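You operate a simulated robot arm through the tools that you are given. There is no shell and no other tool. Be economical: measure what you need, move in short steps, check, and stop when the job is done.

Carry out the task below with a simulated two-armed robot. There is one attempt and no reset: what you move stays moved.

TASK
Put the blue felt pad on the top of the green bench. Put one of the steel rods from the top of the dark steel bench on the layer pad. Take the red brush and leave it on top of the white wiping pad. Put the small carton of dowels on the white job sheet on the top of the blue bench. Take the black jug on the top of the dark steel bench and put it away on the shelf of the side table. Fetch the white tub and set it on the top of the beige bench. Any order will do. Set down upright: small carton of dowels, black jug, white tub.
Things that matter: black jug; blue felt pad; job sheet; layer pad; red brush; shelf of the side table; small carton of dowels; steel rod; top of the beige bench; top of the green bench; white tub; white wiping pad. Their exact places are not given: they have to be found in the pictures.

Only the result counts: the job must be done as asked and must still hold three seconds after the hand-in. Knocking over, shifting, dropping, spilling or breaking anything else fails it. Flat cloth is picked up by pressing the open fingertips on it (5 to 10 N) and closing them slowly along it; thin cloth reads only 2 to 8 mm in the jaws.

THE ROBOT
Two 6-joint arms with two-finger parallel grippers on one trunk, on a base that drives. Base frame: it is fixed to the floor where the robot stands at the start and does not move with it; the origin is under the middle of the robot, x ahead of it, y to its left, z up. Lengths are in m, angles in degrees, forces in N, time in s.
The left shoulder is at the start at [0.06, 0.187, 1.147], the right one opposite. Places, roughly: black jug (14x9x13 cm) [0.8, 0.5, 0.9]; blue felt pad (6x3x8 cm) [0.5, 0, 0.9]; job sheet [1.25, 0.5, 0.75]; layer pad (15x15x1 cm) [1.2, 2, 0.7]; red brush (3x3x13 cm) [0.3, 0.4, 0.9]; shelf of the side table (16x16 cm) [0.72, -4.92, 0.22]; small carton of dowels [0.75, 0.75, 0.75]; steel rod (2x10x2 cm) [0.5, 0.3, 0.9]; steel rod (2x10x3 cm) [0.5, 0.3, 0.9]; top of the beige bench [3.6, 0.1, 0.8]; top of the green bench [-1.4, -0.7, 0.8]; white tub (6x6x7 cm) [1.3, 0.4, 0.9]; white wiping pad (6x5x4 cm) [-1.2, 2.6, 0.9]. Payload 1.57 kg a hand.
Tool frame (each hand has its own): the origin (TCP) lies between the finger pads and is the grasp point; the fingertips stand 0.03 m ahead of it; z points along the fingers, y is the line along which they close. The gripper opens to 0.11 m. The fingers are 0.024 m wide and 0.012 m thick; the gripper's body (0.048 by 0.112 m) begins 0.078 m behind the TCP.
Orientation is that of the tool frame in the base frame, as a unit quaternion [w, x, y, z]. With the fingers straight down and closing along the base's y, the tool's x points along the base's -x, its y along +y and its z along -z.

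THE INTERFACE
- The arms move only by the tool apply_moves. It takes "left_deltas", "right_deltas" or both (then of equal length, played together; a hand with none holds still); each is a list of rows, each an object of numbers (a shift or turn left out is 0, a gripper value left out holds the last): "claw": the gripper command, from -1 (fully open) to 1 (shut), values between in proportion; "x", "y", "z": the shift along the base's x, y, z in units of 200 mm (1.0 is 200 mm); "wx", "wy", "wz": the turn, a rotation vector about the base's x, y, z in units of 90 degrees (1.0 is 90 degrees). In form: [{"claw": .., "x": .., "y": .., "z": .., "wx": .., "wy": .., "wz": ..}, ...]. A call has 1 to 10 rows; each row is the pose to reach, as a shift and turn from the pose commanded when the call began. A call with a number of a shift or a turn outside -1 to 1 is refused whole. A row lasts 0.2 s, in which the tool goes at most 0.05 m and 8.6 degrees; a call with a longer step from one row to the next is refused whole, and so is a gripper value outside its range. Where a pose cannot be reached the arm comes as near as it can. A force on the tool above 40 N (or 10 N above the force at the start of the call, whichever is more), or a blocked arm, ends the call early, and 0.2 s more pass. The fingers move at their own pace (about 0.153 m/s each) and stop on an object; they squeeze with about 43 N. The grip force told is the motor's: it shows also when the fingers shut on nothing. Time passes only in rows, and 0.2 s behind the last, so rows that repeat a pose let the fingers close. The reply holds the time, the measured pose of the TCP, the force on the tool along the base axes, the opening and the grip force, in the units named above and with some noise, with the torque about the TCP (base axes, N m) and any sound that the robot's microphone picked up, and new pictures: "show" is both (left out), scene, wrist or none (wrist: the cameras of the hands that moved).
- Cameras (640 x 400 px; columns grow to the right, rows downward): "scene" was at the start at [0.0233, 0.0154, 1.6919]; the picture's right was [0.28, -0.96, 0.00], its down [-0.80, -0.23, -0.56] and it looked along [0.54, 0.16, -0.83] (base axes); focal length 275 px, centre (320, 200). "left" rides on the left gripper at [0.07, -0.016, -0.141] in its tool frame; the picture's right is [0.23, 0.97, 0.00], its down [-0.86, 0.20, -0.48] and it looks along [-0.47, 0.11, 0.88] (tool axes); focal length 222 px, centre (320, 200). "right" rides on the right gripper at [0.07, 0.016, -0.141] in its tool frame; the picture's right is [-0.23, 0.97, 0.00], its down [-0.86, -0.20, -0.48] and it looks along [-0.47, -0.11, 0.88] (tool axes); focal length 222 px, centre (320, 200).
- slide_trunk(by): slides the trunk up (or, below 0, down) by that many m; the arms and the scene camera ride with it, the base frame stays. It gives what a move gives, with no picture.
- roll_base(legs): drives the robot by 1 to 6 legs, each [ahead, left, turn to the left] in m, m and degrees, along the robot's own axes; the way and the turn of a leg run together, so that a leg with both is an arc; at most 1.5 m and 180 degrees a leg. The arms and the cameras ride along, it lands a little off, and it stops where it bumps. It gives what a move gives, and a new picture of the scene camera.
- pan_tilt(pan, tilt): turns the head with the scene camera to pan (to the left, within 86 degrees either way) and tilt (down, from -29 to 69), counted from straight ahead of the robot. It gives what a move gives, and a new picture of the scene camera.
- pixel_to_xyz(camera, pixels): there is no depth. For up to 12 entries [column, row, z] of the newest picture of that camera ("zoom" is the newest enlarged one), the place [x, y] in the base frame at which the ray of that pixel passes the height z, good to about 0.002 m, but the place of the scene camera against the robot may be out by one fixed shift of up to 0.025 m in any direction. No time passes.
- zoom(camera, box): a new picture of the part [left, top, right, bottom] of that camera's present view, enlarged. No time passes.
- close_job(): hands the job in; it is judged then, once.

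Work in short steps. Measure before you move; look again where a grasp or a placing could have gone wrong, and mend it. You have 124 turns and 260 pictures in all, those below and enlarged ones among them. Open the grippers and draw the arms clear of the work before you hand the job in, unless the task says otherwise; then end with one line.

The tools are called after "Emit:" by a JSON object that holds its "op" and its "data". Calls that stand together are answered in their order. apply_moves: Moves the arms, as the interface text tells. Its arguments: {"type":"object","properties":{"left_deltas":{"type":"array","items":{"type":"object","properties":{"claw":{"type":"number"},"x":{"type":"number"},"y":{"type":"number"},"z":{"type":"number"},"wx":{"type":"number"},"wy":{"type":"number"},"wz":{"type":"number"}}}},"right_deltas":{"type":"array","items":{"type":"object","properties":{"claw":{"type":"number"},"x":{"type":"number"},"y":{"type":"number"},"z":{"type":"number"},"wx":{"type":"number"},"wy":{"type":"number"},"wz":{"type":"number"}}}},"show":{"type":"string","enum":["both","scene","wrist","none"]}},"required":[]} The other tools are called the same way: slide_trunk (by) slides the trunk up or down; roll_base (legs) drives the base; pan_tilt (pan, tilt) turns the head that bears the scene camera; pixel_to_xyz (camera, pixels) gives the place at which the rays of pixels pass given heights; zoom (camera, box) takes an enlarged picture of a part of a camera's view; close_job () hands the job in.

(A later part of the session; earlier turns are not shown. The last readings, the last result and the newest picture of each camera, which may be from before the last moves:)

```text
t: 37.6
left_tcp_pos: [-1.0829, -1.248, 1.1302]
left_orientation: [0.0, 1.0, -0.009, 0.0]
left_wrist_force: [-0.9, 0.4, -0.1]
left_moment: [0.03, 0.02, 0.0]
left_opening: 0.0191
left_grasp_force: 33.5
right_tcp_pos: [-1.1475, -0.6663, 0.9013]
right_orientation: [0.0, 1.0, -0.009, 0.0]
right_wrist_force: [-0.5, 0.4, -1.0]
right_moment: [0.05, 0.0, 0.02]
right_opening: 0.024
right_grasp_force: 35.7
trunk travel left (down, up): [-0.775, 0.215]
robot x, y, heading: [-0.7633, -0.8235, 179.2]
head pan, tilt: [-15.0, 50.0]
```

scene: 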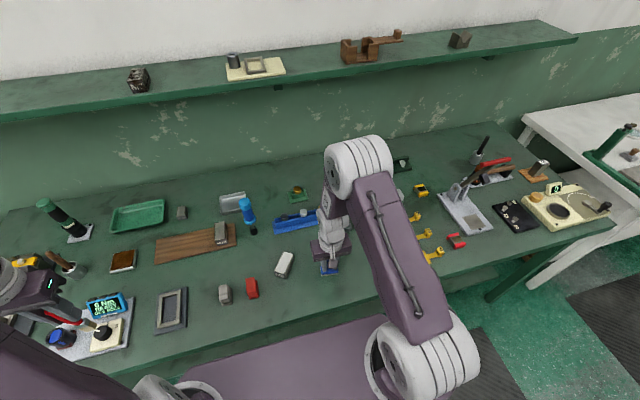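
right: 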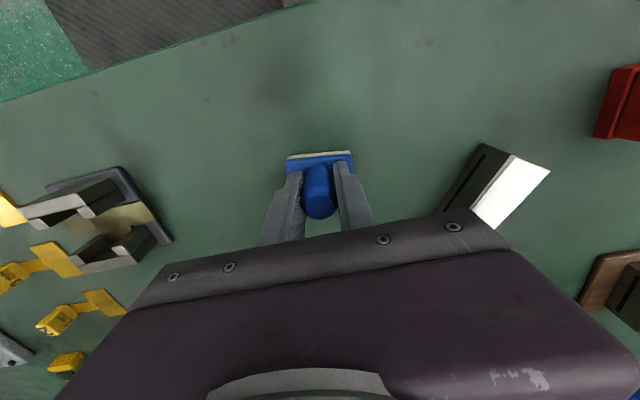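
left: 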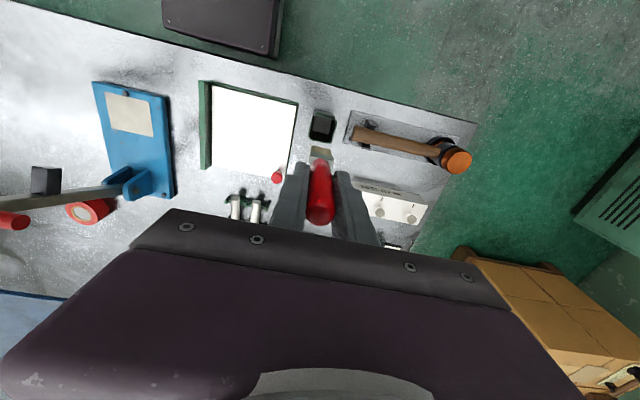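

Well clear of neighbours. I lower in small steps until contact.

Emit:
{"op": "apply_moves", "data": {"right_deltas": [{"z": -0.05}, {"z": -0.1}, {"z": -0.15}, {"z": -0.18}, {"z": -0.21}], "show": "none"}}

```text
t: 38.0
left_tcp_pos: [-1.0785, -1.2485, 1.1331]
left_orientation: [0.001, 1.0, -0.009, -0.002]
left_wrist_force: [0.3, -0.1, -1.3]
left_moment: [-0.01, -0.01, -0.03]
left_opening: 0.0193
left_grasp_force: 32.5
right_tcp_pos: [-1.1494, -0.6682, 0.8986]
right_orientation: [0.0, 1.0, -0.009, -0.004]
right_wrist_force: [9.1, 2.3, 35.8]
right_moment: [-0.02, -0.54, -0.01]
right_opening: 0.0241
right_grasp_force: 36.3
trunk travel left (down, up): [-0.775, 0.215]
robot x, y, heading: [-0.7576, -0.8248, 179.1]
head pan, tilt: [-15.0, 50.0]
stopped in row 2 (right hand): the force on the tool passed its limit (the readings are from after the stop); the commanded pose is now the measured one
```

Contact at TCP≈0.898; the pad stands on the bench. I ease up 1 mm, open and lift away.

Emit:
{"op": "apply_moves", "data": {"right_deltas": [{"z": 0.0}, {"claw": 0.5}, {"claw": 0.0}, {"claw": 0.0}, {"z": 0.2}, {"z": 0.4}, {"z": 0.6}, {"z": 0.8}, {"z": 1.0}, {"z": 1.0}]}}

```text
t: 39.0
left_tcp_pos: [-1.0797, -1.2495, 1.1314]
left_orientation: [-0.001, 1.0, -0.008, -0.001]
left_wrist_force: [-0.2, 0.0, -1.1]
left_moment: [-0.01, 0.0, -0.03]
left_opening: 0.0193
left_grasp_force: 33.2
right_tcp_pos: [-1.1506, -0.6676, 0.8982]
right_orientation: [0.0, 1.0, -0.008, -0.008]
right_wrist_force: [6.4, 0.8, 34.5]
right_moment: [-0.03, -0.49, 0.03]
right_opening: 0.0403
right_grasp_force: 0.0
trunk travel left (down, up): [-0.775, 0.215]
robot x, y, heading: [-0.7606, -0.8266, 178.9]
head pan, tilt: [-15.0, 50.0]
stopped in row 4 (right hand): the force on the tool passed its limit (the readings are from after the stop); the commanded pose is now the measured one
```

scene: 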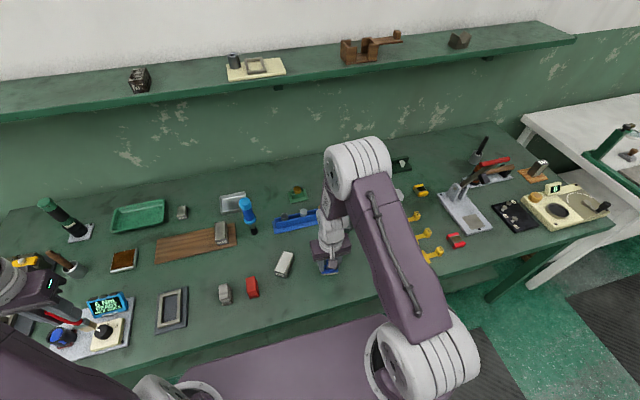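
right: 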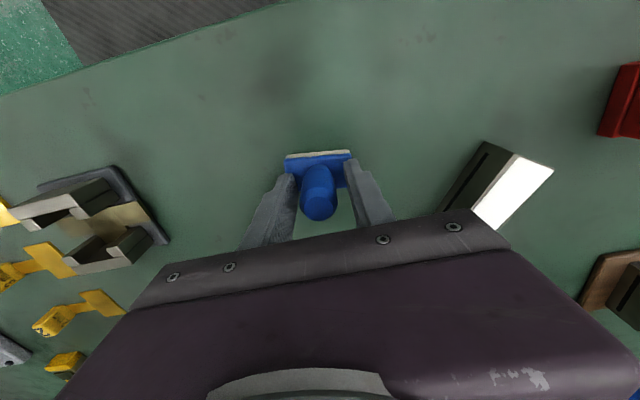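

Fingers are open to 40 mm around the handle; I lift straight up slowly.

Emit:
{"op": "apply_moves", "data": {"right_deltas": [{"z": 0.03}, {"z": 0.1, "claw": -0.1}, {"z": 0.25}, {"z": 0.45}, {"z": 0.65}, {"z": 0.85}, {"z": 1.0}]}}

```text
t: 40.6
left_tcp_pos: [-1.0822, -1.2495, 1.1318]
left_orientation: [0.001, 1.0, -0.009, 0.0]
left_wrist_force: [0.1, 0.4, 0.2]
left_moment: [-0.03, -0.02, 0.0]
left_opening: 0.0192
left_grasp_force: 32.9
right_tcp_pos: [-1.1528, -0.667, 1.0947]
right_orientation: [0.0, 1.0, -0.009, -0.005]
right_wrist_force: [0.6, -0.4, 0.3]
right_moment: [-0.01, -0.02, 0.0]
right_opening: 0.0605
right_grasp_force: 0.0
trunk travel left (down, up): [-0.775, 0.215]
robot x, y, heading: [-0.7627, -0.8264, 179.1]
head pan, tilt: [-15.0, 50.0]
```

scene: 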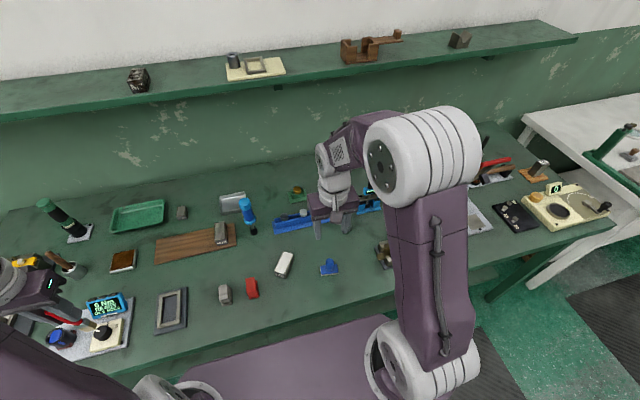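
right: 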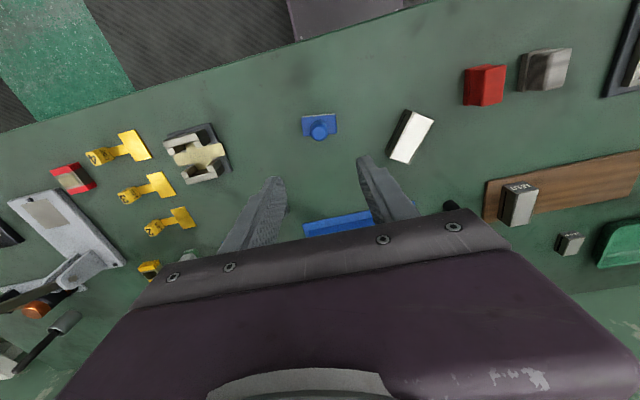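

The felt pad stands on the green bench at (319,128) in the right picture. I back off and strafe right (+y) towards the white bench, then look for the wiping pad.

Emit:
{"op": "roll_base", "data": {"legs": [[-0.2, 0, 0], [0, -1.4, 0], [0, -1.2, 0]]}}

Emit:
{"op": "pan_tilt", "data": {"pan": -35, "tilt": 40}}

```text
t: 54.4
left_tcp_pos: [-0.8471, 1.345, 1.1308]
left_orientation: [0.0, 1.0, -0.008, 0.0]
left_wrist_force: [-0.5, 0.1, -1.1]
left_moment: [0.05, 0.0, -0.02]
left_opening: 0.0191
left_grasp_force: 33.1
right_tcp_pos: [-0.9178, 1.9265, 1.0964]
right_orientation: [0.0, 1.0, -0.009, -0.005]
right_wrist_force: [0.2, 0.1, -0.3]
right_moment: [-0.01, -0.01, -0.02]
right_opening: 0.0605
right_grasp_force: 0.1
trunk travel left (down, up): [-0.775, 0.215]
robot x, y, heading: [-0.5233, 1.7713, 178.9]
head pan, tilt: [-15.0, 50.0]
```

scene: 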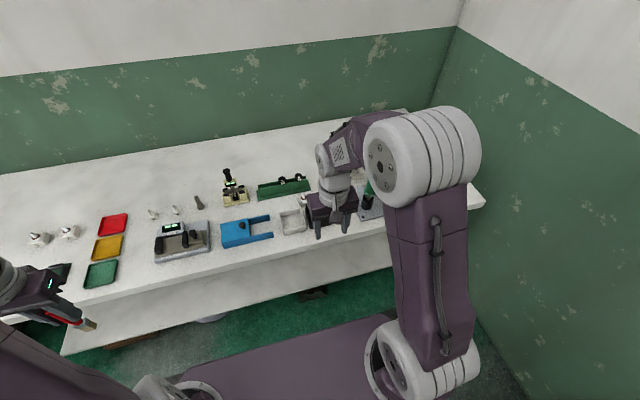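

```text
t: 55.3
left_tcp_pos: [-0.8468, 1.346, 1.1305]
left_orientation: [0.0, 1.0, -0.008, -0.001]
left_wrist_force: [-0.4, 0.1, 0.2]
left_moment: [0.03, 0.05, 0.0]
left_opening: 0.0193
left_grasp_force: 33.3
right_tcp_pos: [-0.9174, 1.9267, 1.0952]
right_orientation: [0.0, 1.0, -0.008, -0.005]
right_wrist_force: [-0.1, 0.2, -0.6]
right_moment: [0.0, 0.04, 0.02]
right_opening: 0.0605
right_grasp_force: 0.1
trunk travel left (down, up): [-0.775, 0.215]
robot x, y, heading: [-0.5233, 1.7661, 178.7]
head pan, tilt: [-35.0, 40.0]
```

scene: 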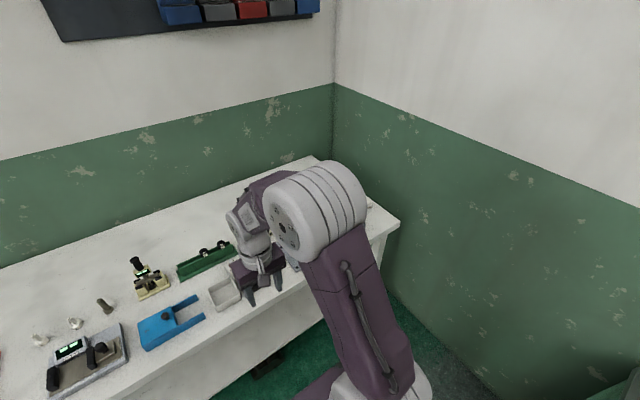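

The right arm hides the bench end. I draw the right hand back and to the left to see behind it.

Emit:
{"op": "apply_moves", "data": {"right_deltas": [{"x": 0.2}, {"x": 0.4}, {"x": 0.6, "y": -0.1}, {"x": 0.7, "y": -0.3}, {"x": 0.7, "y": -0.5}]}}

Emit:
{"op": "zoom", "data": {"camera": "scene", "box": [180, 140, 420, 320]}}

```text
t: 56.5
left_tcp_pos: [-0.8474, 1.3438, 1.1307]
left_orientation: [-0.002, 1.0, -0.009, 0.001]
left_wrist_force: [-0.6, -0.3, -0.4]
left_moment: [0.03, 0.0, -0.01]
left_opening: 0.0194
left_grasp_force: 32.9
right_tcp_pos: [-0.7765, 1.8249, 1.0959]
right_orientation: [0.001, 1.0, -0.009, -0.004]
right_wrist_force: [0.1, 0.9, -0.2]
right_moment: [0.01, -0.02, -0.03]
right_opening: 0.0607
right_grasp_force: 0.1
trunk travel left (down, up): [-0.775, 0.215]
robot x, y, heading: [-0.5248, 1.7675, 179.3]
head pan, tilt: [-35.0, 40.0]
```

scene: 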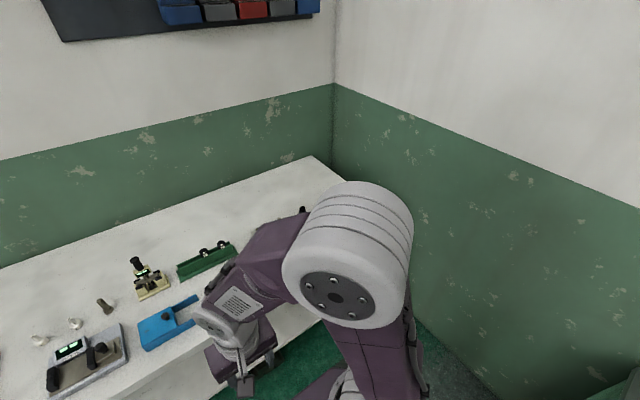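
right: 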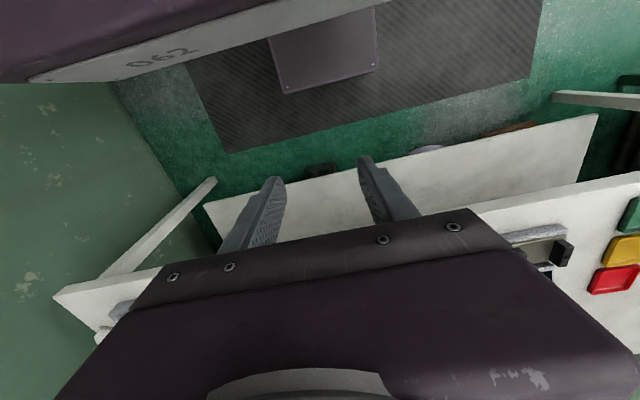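

```text
2.22 times, centred on (300, 230) of scene
```

zoom: 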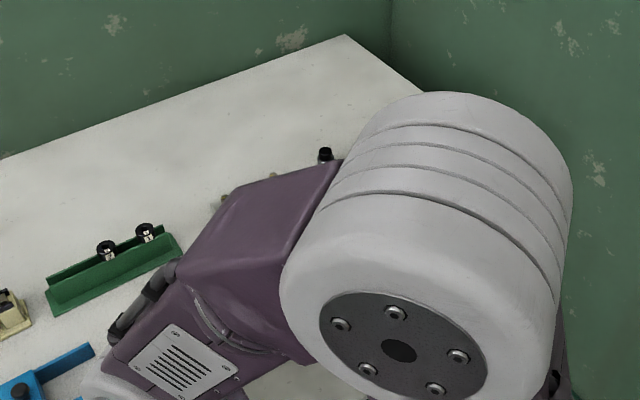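

I turn the base right by ~45° so the head looks between the arms at the bench end.

Emit:
{"op": "roll_base", "data": {"legs": [[0, 0, -45]]}}

Emit:
{"op": "pan_tilt", "data": {"pan": 5, "tilt": 45}}

```text
t: 58.9
left_tcp_pos: [-1.05, 1.696, 1.1305]
left_orientation: [0.0, 0.921, -0.389, 0.0]
left_wrist_force: [0.1, 0.6, 0.4]
left_moment: [-0.01, -0.03, 0.0]
left_opening: 0.0194
left_grasp_force: 33.4
right_tcp_pos: [-0.6614, 1.9873, 1.0964]
right_orientation: [-0.002, 0.921, -0.39, -0.005]
right_wrist_force: [-0.6, 0.1, -0.2]
right_moment: [0.01, 0.02, 0.01]
right_opening: 0.0603
right_grasp_force: 0.0
trunk travel left (down, up): [-0.775, 0.215]
robot x, y, heading: [-0.5248, 1.7637, 134.2]
head pan, tilt: [-35.0, 40.0]
```

scene: 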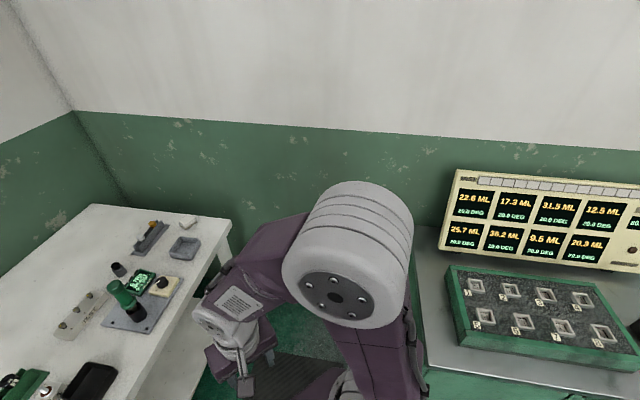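

```text
t: 60.0
left_tcp_pos: [-1.0511, 1.6942, 1.1307]
left_orientation: [0.0, 0.921, -0.39, 0.001]
left_wrist_force: [0.3, -0.9, -0.4]
left_moment: [0.02, 0.0, -0.02]
left_opening: 0.0188
left_grasp_force: 33.0
right_tcp_pos: [-0.6617, 1.9882, 1.0952]
right_orientation: [-0.001, 0.921, -0.389, -0.005]
right_wrist_force: [-0.1, 0.1, -0.3]
right_moment: [-0.02, 0.02, -0.02]
right_opening: 0.0605
right_grasp_force: 0.1
trunk travel left (down, up): [-0.775, 0.215]
robot x, y, heading: [-0.5217, 1.7644, 134.4]
head pan, tilt: [5.0, 45.0]
```

scene: 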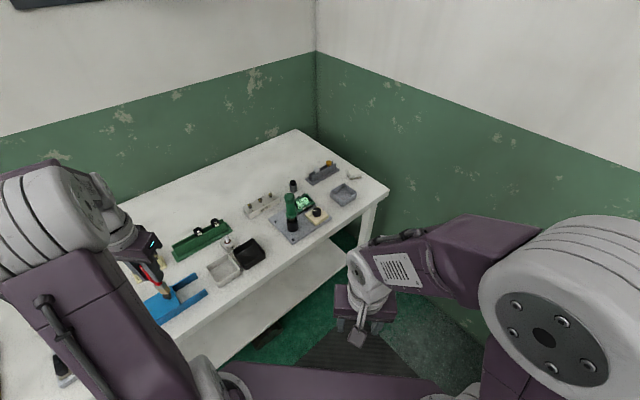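

Emit:
{"op": "zoom", "data": {"camera": "scene", "box": [150, 130, 400, 300]}}

Emit:
{"op": "pixel_to_xyz", "data": {"camera": "scene", "pixels": [[389, 190, 0.8], [245, 315, 0.8], [342, 195, 0.83], [318, 216, 0.83], [224, 268, 0.83], [249, 252, 0.83], [352, 177, 0.83], [362, 250, 0.0]]}}

```text
2.35 times, centred on (275, 215) of scene
```

zoom: 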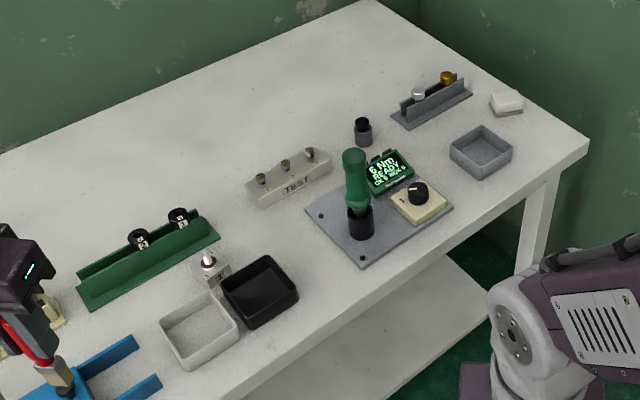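

```text
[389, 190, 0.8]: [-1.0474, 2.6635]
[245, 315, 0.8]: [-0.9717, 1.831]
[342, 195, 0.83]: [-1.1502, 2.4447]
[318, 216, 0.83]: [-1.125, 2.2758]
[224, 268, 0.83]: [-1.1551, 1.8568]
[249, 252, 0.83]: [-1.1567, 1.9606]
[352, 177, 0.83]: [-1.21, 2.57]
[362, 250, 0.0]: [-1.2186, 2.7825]
```

The white wiping pad is the small white block at (352,177), ≈(-1.2,2.57). I look at the brush in the left hand to decide how to set it down.

Emit:
{"op": "zoom", "data": {"camera": "left", "box": [250, 100, 390, 240]}}

Emit:
{"op": "zoom", "data": {"camera": "scene", "box": [80, 210, 220, 320]}}

Emit:
{"op": "zoom", "data": {"camera": "scene", "box": [300, 150, 400, 220]}}

```text
2.86 times, centred on (320, 170) of left
```

zoom: 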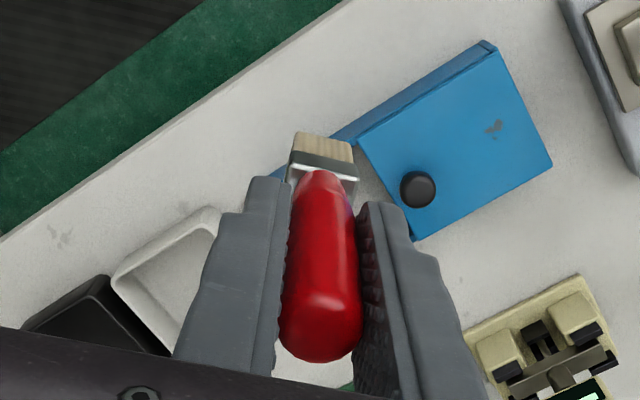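

```text
3.64 times, centred on (150, 265) of scene
```

zoom: 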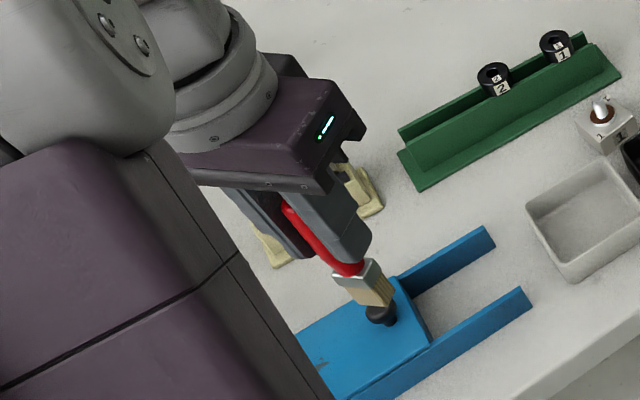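

```text
5.71 times, centred on (350, 185) of scene
```

zoom: 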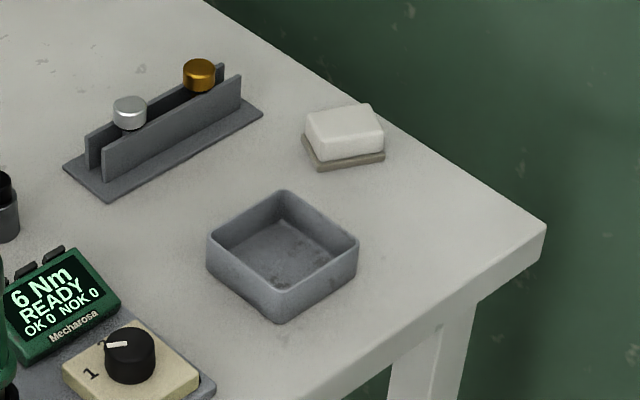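

The brush is a flat brush, bristles down; I'll stand it on the pad. First I raise the left hand to clear the upright screwdriver, then turn to heading ≈110° and drive ahead so the left shoulder is near the pad.

Emit:
{"op": "apply_moves", "data": {"left_deltas": [{"z": 0.2}, {"z": 0.4}, {"z": 0.6}, {"z": 0.6}], "show": "none"}}

Emit:
{"op": "roll_base", "data": {"legs": [[0, 0, -24], [0.5, 0, 0]]}}

Emit:
{"op": "pan_tilt", "data": {"pan": 40, "tilt": 52}}

```text
t: 61.0
left_tcp_pos: [-1.0522, 1.6965, 1.2529]
left_orientation: [0.001, 0.921, -0.39, 0.0]
left_wrist_force: [0.1, -0.9, -0.7]
left_moment: [-0.03, -0.02, 0.01]
left_opening: 0.0194
left_grasp_force: 33.5
right_tcp_pos: [-0.6631, 1.9873, 1.095]
right_orientation: [-0.002, 0.921, -0.39, -0.005]
right_wrist_force: [0.7, -0.2, 0.2]
right_moment: [-0.04, 0.01, -0.01]
right_opening: 0.0605
right_grasp_force: 0.1
trunk travel left (down, up): [-0.775, 0.215]
robot x, y, heading: [-0.5218, 1.7662, 134.2]
head pan, tilt: [5.0, 45.0]
```

```text
t: 65.2
left_tcp_pos: [-1.205, 2.3866, 1.2519]
left_orientation: [-0.001, 0.819, -0.574, -0.001]
left_wrist_force: [-0.1, -0.6, -0.1]
left_moment: [0.02, 0.01, 0.0]
left_opening: 0.0195
left_grasp_force: 33.3
right_tcp_pos: [-0.731, 2.493, 1.0973]
right_orientation: [-0.003, 0.82, -0.572, -0.003]
right_wrist_force: [0.3, 0.0, -0.2]
right_moment: [0.03, 0.05, 0.02]
right_opening: 0.0602
right_grasp_force: 0.1
trunk travel left (down, up): [-0.775, 0.215]
robot x, y, heading: [-0.6959, 2.2366, 110.3]
head pan, tilt: [5.0, 45.0]
```

scene: 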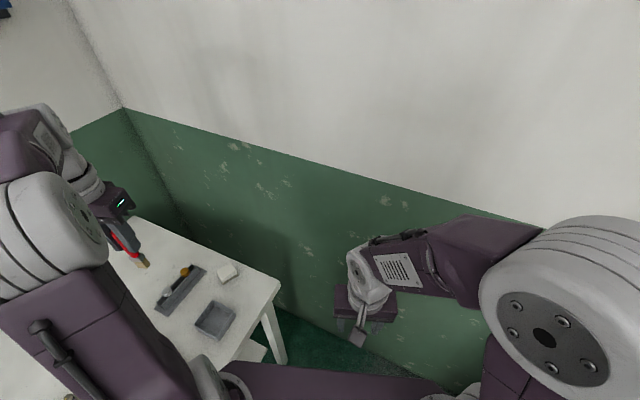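

```text
t: 66.2
left_tcp_pos: [-1.207, 2.3878, 1.2517]
left_orientation: [0.0, 0.82, -0.572, 0.0]
left_wrist_force: [-0.5, -0.2, 0.0]
left_moment: [-0.02, 0.03, -0.01]
left_opening: 0.0194
left_grasp_force: 33.5
right_tcp_pos: [-0.7314, 2.4939, 1.0957]
right_orientation: [-0.002, 0.819, -0.573, -0.004]
right_wrist_force: [0.3, -0.4, 1.3]
right_moment: [-0.02, -0.02, 0.0]
right_opening: 0.0605
right_grasp_force: 0.1
trunk travel left (down, up): [-0.775, 0.215]
robot x, y, heading: [-0.6978, 2.2393, 110.2]
head pan, tilt: [40.0, 52.0]
```

scene: 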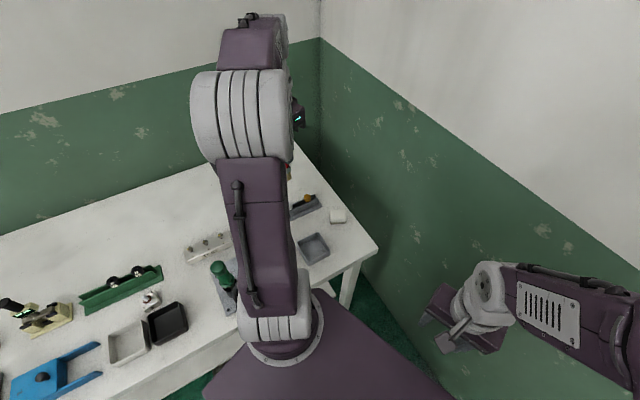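

The pad is at (338,215) in the scene; I use the left wrist camera for accuracy.

Emit:
{"op": "zoom", "data": {"camera": "left", "box": [0, 0, 640, 400]}}

Emit:
{"op": "pixel_to_xyz", "data": {"camera": "scene", "pixels": [[338, 213, 0.87], [338, 213, 0.84], [339, 222, 0.83]]}}

```text
1.00 times, centred on (320, 200) of left
```

zoom: 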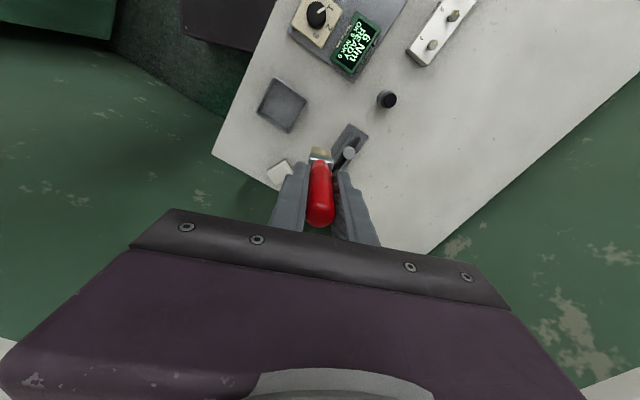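

```text
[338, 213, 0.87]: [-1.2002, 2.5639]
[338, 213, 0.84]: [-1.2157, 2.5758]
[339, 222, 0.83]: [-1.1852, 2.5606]
```

Emit:
{"op": "pixel_to_xyz", "data": {"camera": "zoom", "pixels": [[280, 172, 0.86], [280, 172, 0.84], [280, 172, 0.8]]}}

```text
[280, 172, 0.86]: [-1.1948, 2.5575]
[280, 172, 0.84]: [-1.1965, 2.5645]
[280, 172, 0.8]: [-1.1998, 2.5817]
```

Both cameras agree: pad top at about (-1.196,2.56,0.86). I hover the brush above it and check.

Emit:
{"op": "apply_moves", "data": {"left_deltas": [{"y": 0.22}, {"y": 0.44}, {"y": 0.66, "x": 0.02}, {"y": 0.85, "x": 0.045}, {"y": 0.85, "x": 0.045, "z": -0.2}, {"y": 0.85, "x": 0.045, "z": -0.4}, {"y": 0.85, "x": 0.045, "z": -0.6}, {"y": 0.85, "x": 0.045, "z": -0.75}, {"y": 0.85, "x": 0.045, "z": -0.75}]}}

Emit:
{"op": "zoom", "data": {"camera": "left", "box": [240, 80, 400, 240]}}

Emit:
{"op": "zoom", "data": {"camera": "scene", "box": [260, 120, 400, 240]}}

```text
t: 68.2
left_tcp_pos: [-1.1954, 2.5578, 1.1012]
left_orientation: [0.0, 0.82, -0.573, 0.0]
left_wrist_force: [0.4, 0.1, -0.5]
left_moment: [0.0, 0.02, 0.0]
left_opening: 0.0191
left_grasp_force: 33.1
right_tcp_pos: [-0.7321, 2.4948, 1.0958]
right_orientation: [-0.002, 0.82, -0.573, -0.005]
right_wrist_force: [0.0, -0.2, 0.8]
right_moment: [0.0, -0.02, -0.03]
right_opening: 0.0605
right_grasp_force: 0.0
trunk travel left (down, up): [-0.775, 0.215]
robot x, y, heading: [-0.6945, 2.2372, 110.1]
head pan, tilt: [40.0, 52.0]
```

scene: 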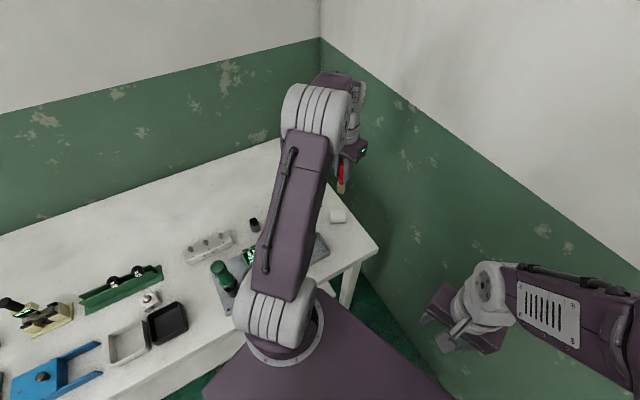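
left: 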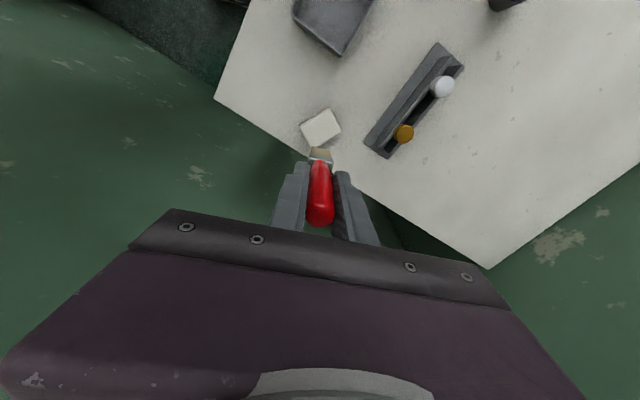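

```text
2.50 times, centred on (320, 160) of left
```

zoom: 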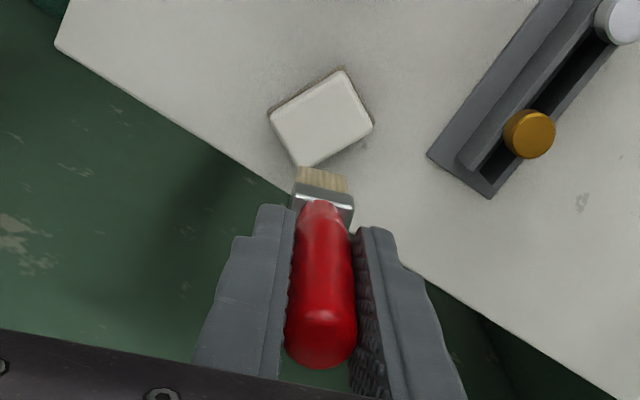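

```text
3.33 times, centred on (330, 180) of scene
```

zoom: 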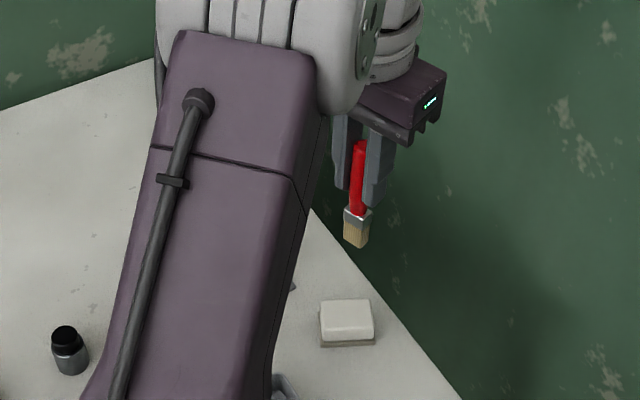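

Pad top centre is now at left (320,129). I query for triangulation with the previous left view.

Emit:
{"op": "pixel_to_xyz", "data": {"camera": "left", "pixels": [[320, 129, 0.86], [320, 129, 0.84], [320, 129, 0.8], [340, 131, 0.85], [300, 127, 0.85], [320, 110, 0.85], [314, 146, 0.85]]}}

```text
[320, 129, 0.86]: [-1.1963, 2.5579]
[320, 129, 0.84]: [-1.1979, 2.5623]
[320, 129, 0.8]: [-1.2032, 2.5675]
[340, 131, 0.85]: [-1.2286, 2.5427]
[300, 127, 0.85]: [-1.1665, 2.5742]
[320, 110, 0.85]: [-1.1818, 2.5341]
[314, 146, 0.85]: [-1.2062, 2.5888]
```

Aligned within 1–2 mm. I lower to just above expected contact, then in small steps.

Emit:
{"op": "apply_moves", "data": {"left_deltas": [{"z": -0.2}, {"z": -0.4}, {"z": -0.55}, {"z": -0.6}, {"z": -0.63}, {"z": -0.66}, {"z": -0.69}], "show": "wrist"}}

```text
t: 69.8
left_tcp_pos: [-1.195, 2.5556, 0.9661]
left_orientation: [0.0, 0.819, -0.573, -0.003]
left_wrist_force: [-5.4, 1.7, 25.4]
left_moment: [0.19, 0.28, -0.02]
left_opening: 0.0194
left_grasp_force: 33.5
right_tcp_pos: [-0.729, 2.493, 1.0965]
right_orientation: [-0.003, 0.819, -0.573, -0.005]
right_wrist_force: [-0.3, 0.2, 1.1]
right_moment: [0.01, -0.01, 0.0]
right_opening: 0.0607
right_grasp_force: 0.0
trunk travel left (down, up): [-0.775, 0.215]
robot x, y, heading: [-0.7006, 2.2368, 110.3]
head pan, tilt: [40.0, 52.0]
```

left: 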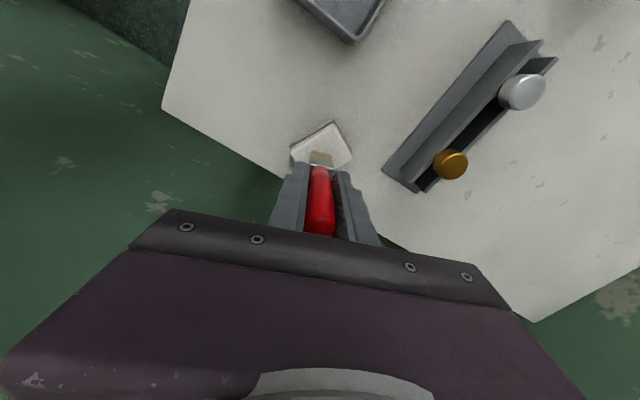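

Contact (25 N). I relieve most of the force, then open slowly by a few millimetres and look.

Emit:
{"op": "apply_moves", "data": {"left_deltas": [{"z": 0.012}, {"z": 0.015}, {"z": 0.015, "claw": 0.62}, {"z": 0.015, "claw": 0.58}, {"z": 0.015, "claw": 0.54}, {"z": 0.015, "claw": 0.5}, {"z": 0.015, "claw": 0.5}], "show": "wrist"}}

Emit:
{"op": "zoom", "data": {"camera": "left", "box": [240, 100, 400, 260]}}

Emit:
{"op": "zoom", "data": {"camera": "scene", "box": [290, 130, 390, 240]}}

```text
t: 71.4
left_tcp_pos: [-1.1963, 2.558, 0.967]
left_orientation: [0.0, 0.82, -0.573, 0.0]
left_wrist_force: [-0.3, -0.5, -0.7]
left_moment: [0.03, 0.0, 0.01]
left_opening: 0.0274
left_grasp_force: 0.0
right_tcp_pos: [-0.7309, 2.494, 1.095]
right_orientation: [-0.002, 0.82, -0.573, -0.005]
right_wrist_force: [-0.8, 0.2, -0.6]
right_moment: [-0.02, 0.03, 0.02]
right_opening: 0.0604
right_grasp_force: 0.0
trunk travel left (down, up): [-0.775, 0.215]
robot x, y, heading: [-0.6962, 2.2395, 110.0]
head pan, tilt: [40.0, 52.0]
```

left: 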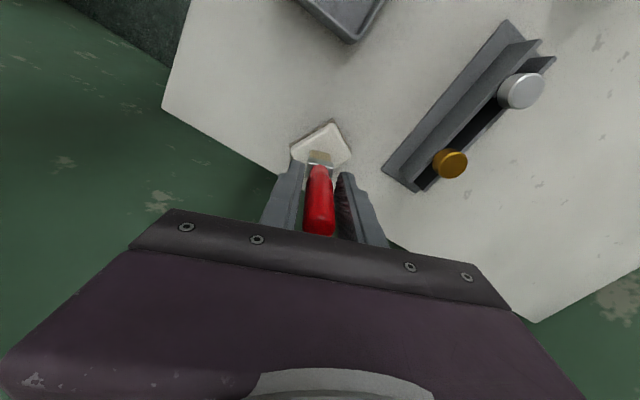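

```text
2.50 times, centred on (320, 180) of left
```

zoom: 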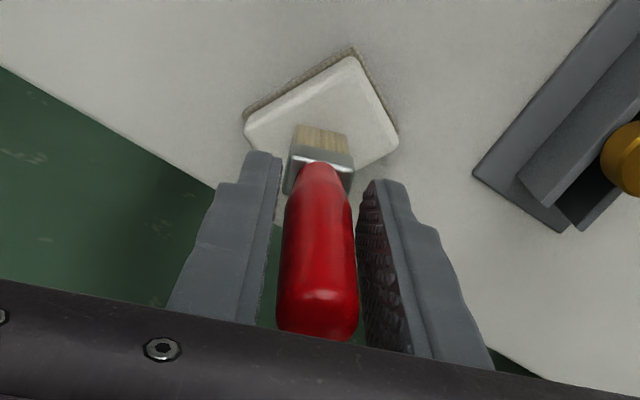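

```text
3.64 times, centred on (340, 185) of scene
```

zoom: 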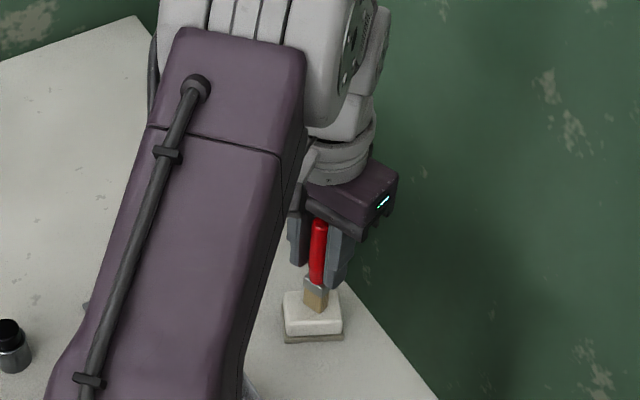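

The brush touches the left finger, maybe leaning. I shift the hand 3 mm away from it to see whether it stands by itself.

Emit:
{"op": "apply_moves", "data": {"left_deltas": [{"x": 0.008, "y": 0.003}, {"x": 0.015, "y": 0.005}, {"x": 0.015, "y": 0.005}, {"x": 0.015, "y": 0.005}], "show": "none"}}

Emit:
{"op": "zoom", "data": {"camera": "left", "box": [240, 100, 400, 260]}}

```text
t: 72.4
left_tcp_pos: [-1.1939, 2.5594, 0.9664]
left_orientation: [0.0, 0.819, -0.574, 0.0]
left_wrist_force: [0.2, 0.0, 0.3]
left_moment: [0.01, 0.01, 0.04]
left_opening: 0.0276
left_grasp_force: 0.0
right_tcp_pos: [-0.7318, 2.4942, 1.0957]
right_orientation: [-0.004, 0.82, -0.572, -0.005]
right_wrist_force: [-0.2, 0.6, 0.2]
right_moment: [0.04, 0.01, 0.0]
right_opening: 0.0605
right_grasp_force: 0.1
trunk travel left (down, up): [-0.775, 0.215]
robot x, y, heading: [-0.6968, 2.2406, 109.9]
head pan, tilt: [40.0, 52.0]
```

```text
2.50 times, centred on (320, 180) of left
```

zoom: 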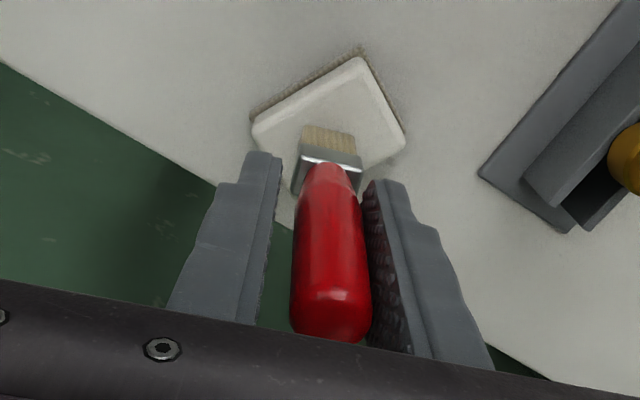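

It stands on its own. I open wider and lift straight up past the brush top.

Emit:
{"op": "apply_moves", "data": {"left_deltas": [{"claw": 0.3}, {"claw": 0.0}, {"claw": 0.0}, {"claw": 0.0, "z": 0.1}, {"z": 0.25}, {"z": 0.45}, {"z": 0.65}, {"z": 0.85}]}}

Emit:
{"op": "zoom", "data": {"camera": "left", "box": [220, 60, 420, 220]}}

```text
t: 74.2
left_tcp_pos: [-1.1931, 2.5581, 1.1373]
left_orientation: [0.0, 0.82, -0.573, 0.0]
left_wrist_force: [-0.1, 0.4, 0.4]
left_moment: [0.0, 0.0, 0.0]
left_opening: 0.055
left_grasp_force: 0.0
right_tcp_pos: [-0.7306, 2.4947, 1.096]
right_orientation: [-0.002, 0.819, -0.573, -0.005]
right_wrist_force: [-0.1, 0.0, -0.1]
right_moment: [-0.01, 0.0, 0.03]
right_opening: 0.0606
right_grasp_force: 0.0
trunk travel left (down, up): [-0.775, 0.215]
robot x, y, heading: [-0.6951, 2.2352, 110.0]
head pan, tilt: [40.0, 52.0]
```

scene: 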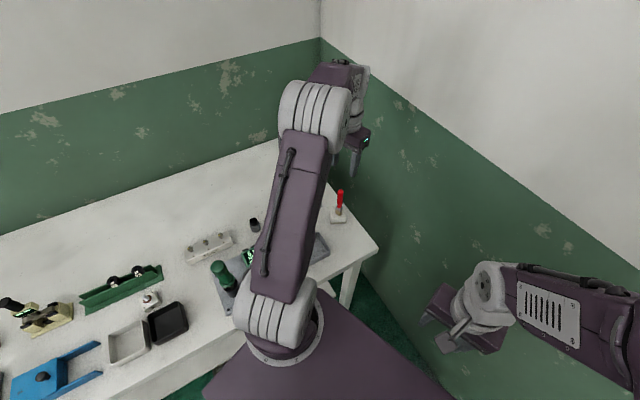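
left: 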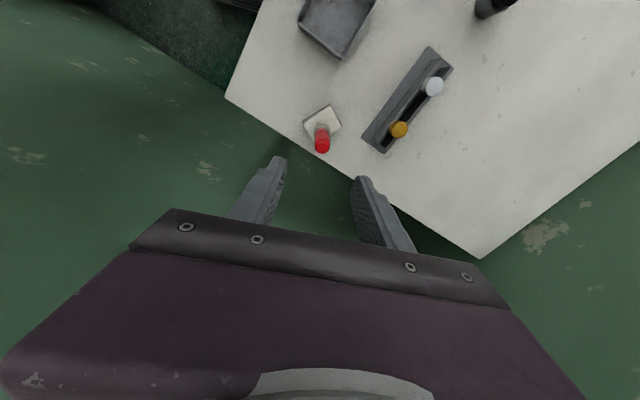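

```text
2.50 times, centred on (320, 140) of left
```

zoom: 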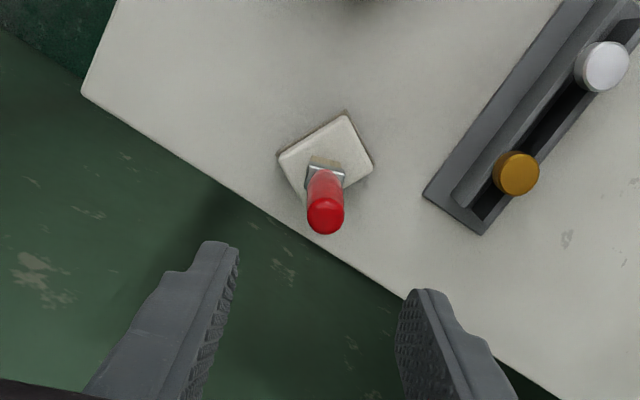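

The brush stands on the wiping pad. I raise the left hand, back out, turn to heading 0 and return towards the steel bench for a rod.

Emit:
{"op": "apply_moves", "data": {"left_deltas": [{"z": 0.2}, {"z": 0.4}, {"z": 0.5, "x": 0.1, "y": -0.1}, {"z": 0.5, "x": 0.2, "y": -0.25}, {"z": 0.5, "x": 0.3, "y": -0.45}, {"z": 0.5, "x": 0.4, "y": -0.6}], "show": "none"}}

Emit:
{"op": "roll_base", "data": {"legs": [[-1.0, 0, 0], [0, 0, -110], [0, -1.2, 0]]}}

```text
t: 75.6
left_tcp_pos: [-1.1118, 2.4361, 1.2369]
left_orientation: [0.0, 0.819, -0.574, -0.001]
left_wrist_force: [0.6, 0.5, -0.3]
left_moment: [0.04, 0.05, -0.01]
left_opening: 0.0549
left_grasp_force: 0.1
right_tcp_pos: [-0.7309, 2.4942, 1.0968]
right_orientation: [-0.002, 0.819, -0.574, -0.005]
right_wrist_force: [0.2, -0.5, -0.5]
right_moment: [0.01, 0.01, -0.01]
right_opening: 0.0609
right_grasp_force: 0.0
trunk travel left (down, up): [-0.775, 0.215]
robot x, y, heading: [-0.6952, 2.2328, 110.0]
head pan, tilt: [40.0, 52.0]
```

```text
t: 91.1
left_tcp_pos: [-0.0172, 0.4254, 1.2351]
left_orientation: [0.0, -0.005, 1.0, -0.001]
left_wrist_force: [-0.3, 0.0, -0.8]
left_moment: [0.01, -0.02, -0.04]
left_opening: 0.055
left_grasp_force: 0.0
right_tcp_pos: [-0.0897, 0.0455, 1.0958]
right_orientation: [0.005, -0.003, 1.0, 0.0]
right_wrist_force: [0.7, -0.8, -0.2]
right_moment: [0.03, 0.0, 0.02]
right_opening: 0.0606
right_grasp_force: 0.1
trunk travel left (down, up): [-0.775, 0.215]
robot x, y, heading: [-0.3429, 0.0952, 0.7]
head pan, tilt: [40.0, 52.0]
```

scene: 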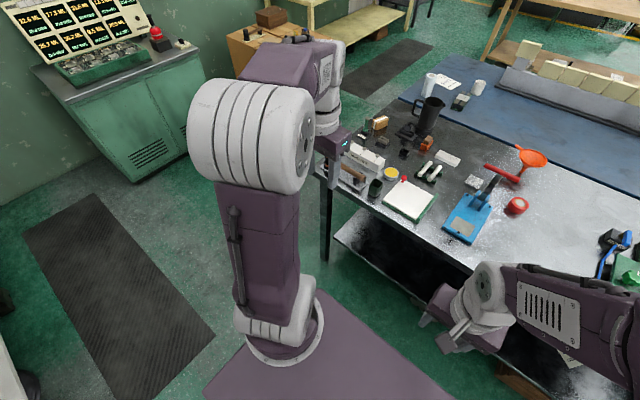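

I drive ahead to the steel bench and look at the rods from above.

Emit:
{"op": "roll_base", "data": {"legs": [[0.34, 0, 0]]}}

Emit:
{"op": "apply_moves", "data": {"left_deltas": [{"x": 0.12, "y": -0.15}, {"x": 0.24, "y": -0.3, "z": -0.05}, {"x": 0.36, "y": -0.45, "z": -0.15}, {"x": 0.4, "y": -0.5, "z": -0.3}, {"x": 0.4, "y": -0.5, "z": -0.5}, {"x": 0.4, "y": -0.5, "z": -0.6}], "show": "wrist"}}

```text
t: 93.3
left_tcp_pos: [0.3252, 0.4266, 1.2374]
left_orientation: [0.001, -0.005, 1.0, 0.0]
left_wrist_force: [0.5, 0.1, -0.3]
left_moment: [0.02, 0.0, 0.02]
left_opening: 0.0549
left_grasp_force: 0.0
right_tcp_pos: [0.2511, 0.0479, 1.0962]
right_orientation: [0.005, -0.004, 1.0, 0.0]
right_wrist_force: [-0.9, -0.3, -1.2]
right_moment: [-0.01, -0.02, -0.03]
right_opening: 0.0606
right_grasp_force: 0.1
trunk travel left (down, up): [-0.775, 0.215]
robot x, y, heading: [-0.0021, 0.0993, 0.6]
head pan, tilt: [40.0, 52.0]
```

scene: 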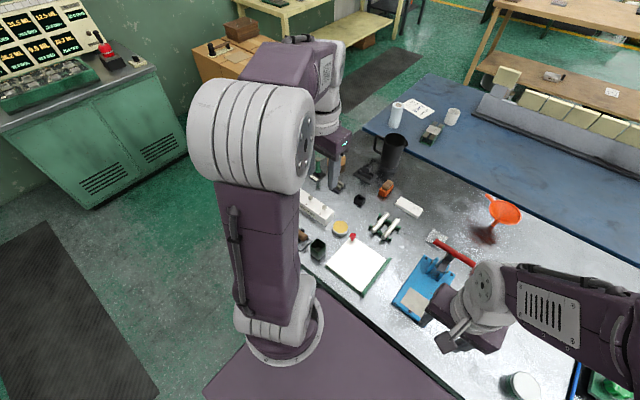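

```text
t: 94.7
left_tcp_pos: [0.4078, 0.3275, 1.116]
left_orientation: [0.0, -0.004, 1.0, 0.0]
left_wrist_force: [-0.1, -0.5, 0.0]
left_moment: [0.02, 0.01, -0.01]
left_opening: 0.0552
left_grasp_force: 0.1
right_tcp_pos: [0.254, 0.0472, 1.0958]
right_orientation: [0.004, -0.004, 1.0, -0.001]
right_wrist_force: [0.4, -0.1, 0.3]
right_moment: [0.0, 0.02, -0.01]
right_opening: 0.0604
right_grasp_force: 0.1
trunk travel left (down, up): [-0.775, 0.215]
robot x, y, heading: [0.0005, 0.1039, 0.5]
head pan, tilt: [40.0, 52.0]
```

left: 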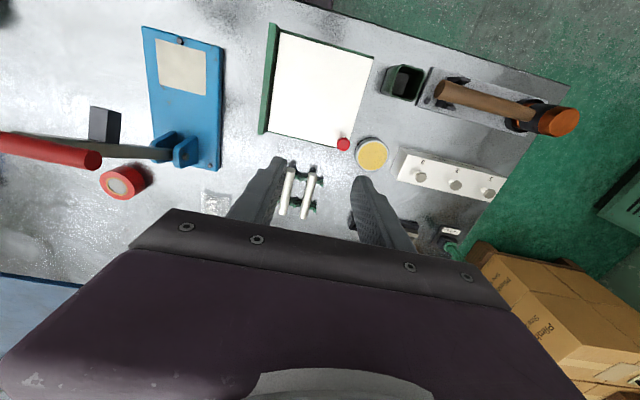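

Emit:
{"op": "zoom", "data": {"camera": "left", "box": [240, 130, 380, 240]}}

Emit:
{"op": "pixel_to_xyz", "data": {"camera": "left", "pixels": [[287, 191, 0.87], [307, 196, 0.87], [291, 171, 0.87], [283, 211, 0.87], [311, 175, 0.87], [304, 216, 0.87]]}}

```text
3.64 times, centred on (310, 185) of left
```

zoom: 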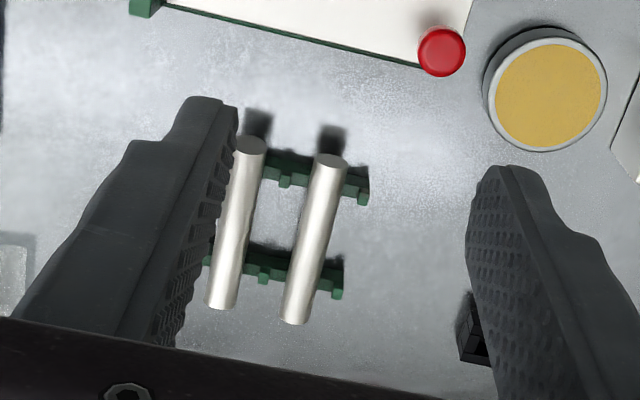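

```text
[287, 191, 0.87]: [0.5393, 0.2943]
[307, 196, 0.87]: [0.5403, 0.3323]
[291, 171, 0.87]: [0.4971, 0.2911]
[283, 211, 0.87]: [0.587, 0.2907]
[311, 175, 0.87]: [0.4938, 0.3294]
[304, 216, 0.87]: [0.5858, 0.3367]
```

Rods lie along x at y≈0.294 and 0.332, centre x≈0.54. I take the +y one: jaws to ~32 mm, move above it to TCP z 0.94 and look.

Emit:
{"op": "apply_moves", "data": {"left_deltas": [{"x": 0.2, "y": 0.02, "claw": 0.42}, {"x": 0.4, "y": 0.03, "z": -0.1}, {"x": 0.6, "y": 0.033, "z": -0.2}, {"x": 0.64, "y": 0.033, "z": -0.44}, {"x": 0.64, "y": 0.033, "z": -0.66}, {"x": 0.64, "y": 0.033, "z": -0.88}, {"x": 0.64, "y": 0.033, "z": -0.88}], "show": "wrist"}}

Emit:
{"op": "zoom", "data": {"camera": "left", "box": [240, 100, 400, 240]}}

```text
t: 96.3
left_tcp_pos: [0.5363, 0.333, 0.9388]
left_orientation: [0.0, -0.004, 1.0, 0.0]
left_wrist_force: [-0.4, 0.9, -0.5]
left_moment: [0.02, -0.02, -0.02]
left_opening: 0.032
left_grasp_force: 0.1
right_tcp_pos: [0.2524, 0.048, 1.0963]
right_orientation: [0.005, -0.004, 1.0, 0.002]
right_wrist_force: [0.9, -0.1, 0.0]
right_moment: [0.01, 0.01, 0.0]
right_opening: 0.0606
right_grasp_force: 0.1
trunk travel left (down, up): [-0.775, 0.215]
robot x, y, heading: [0.0005, 0.1009, 0.3]
head pan, tilt: [40.0, 52.0]
```

left: 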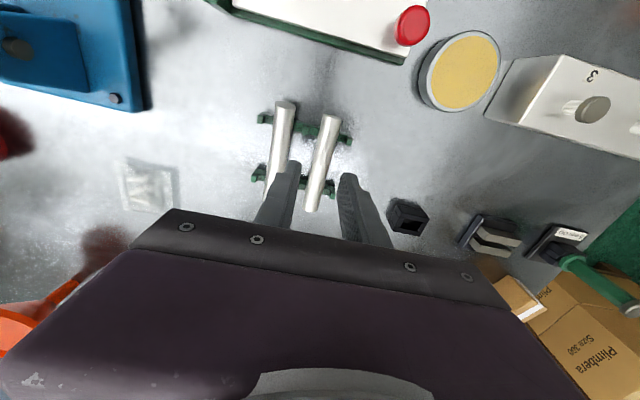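

```text
2.86 times, centred on (320, 170) of left
```

zoom: 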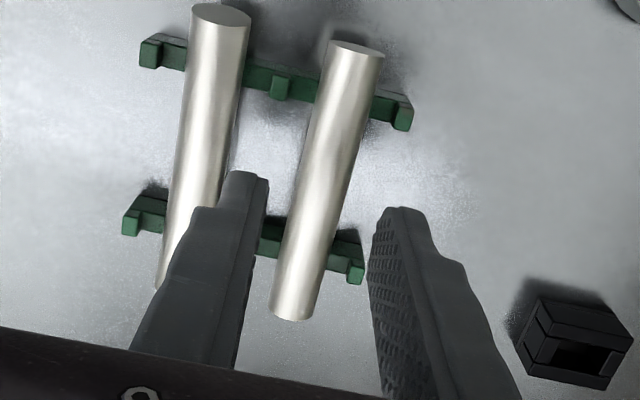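

I get the rod's ends (334,116)/(310,208) and the other rod's (297,106)/(264,198).

Emit:
{"op": "pixel_to_xyz", "data": {"camera": "left", "pixels": [[334, 116, 0.87], [310.5, 208.5, 0.87], [334, 116, 0.855], [310.5, 208.5, 0.855], [334, 116, 0.84], [310.5, 208.5, 0.84], [297, 105, 0.855], [264, 198, 0.855]]}}

```text
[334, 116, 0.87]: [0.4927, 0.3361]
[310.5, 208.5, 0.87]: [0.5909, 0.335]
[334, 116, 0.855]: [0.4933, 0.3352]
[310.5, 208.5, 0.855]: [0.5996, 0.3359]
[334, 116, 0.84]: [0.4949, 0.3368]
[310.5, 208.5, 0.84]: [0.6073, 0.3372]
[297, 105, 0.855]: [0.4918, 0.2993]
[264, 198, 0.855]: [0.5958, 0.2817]
```

Rod: length matches z≈0.866, centre (0.543,0.3355). I descend to TCP 0.872 and close.

Emit:
{"op": "apply_moves", "data": {"left_deltas": [{"x": 0.03, "y": 0.012, "z": -0.15}, {"x": 0.03, "y": 0.012, "z": -0.28}, {"x": 0.03, "y": 0.012, "z": -0.335}, {"x": 0.03, "y": 0.012, "z": -0.335, "claw": 0.6}, {"x": 0.03, "y": 0.012, "z": -0.335, "claw": 1}, {"x": 0.03, "y": 0.012, "z": -0.335, "claw": 1}, {"x": 0.03, "y": 0.012, "z": -0.335, "claw": 1}], "show": "wrist"}}

```text
t: 97.3
left_tcp_pos: [0.5416, 0.332, 0.879]
left_orientation: [0.006, -0.006, 1.0, 0.001]
left_wrist_force: [-10.2, -7.4, 22.8]
left_moment: [-0.43, 0.54, 0.03]
left_opening: 0.0245
left_grasp_force: 1.2
right_tcp_pos: [0.2486, 0.0462, 1.0973]
right_orientation: [0.007, -0.004, 1.0, 0.001]
right_wrist_force: [0.2, 0.1, -0.4]
right_moment: [-0.03, -0.01, 0.01]
right_opening: 0.0605
right_grasp_force: 0.0
trunk travel left (down, up): [-0.775, 0.215]
robot x, y, heading: [-0.0012, 0.0976, 0.2]
head pan, tilt: [40.0, 52.0]
stopped in row 4 (left hand): the force on the tool passed its limit (the readings are from after the stop); the commanded pose is now the measured one
```

left: 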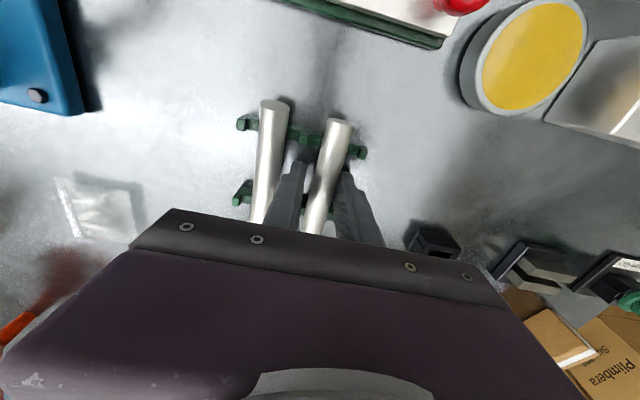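

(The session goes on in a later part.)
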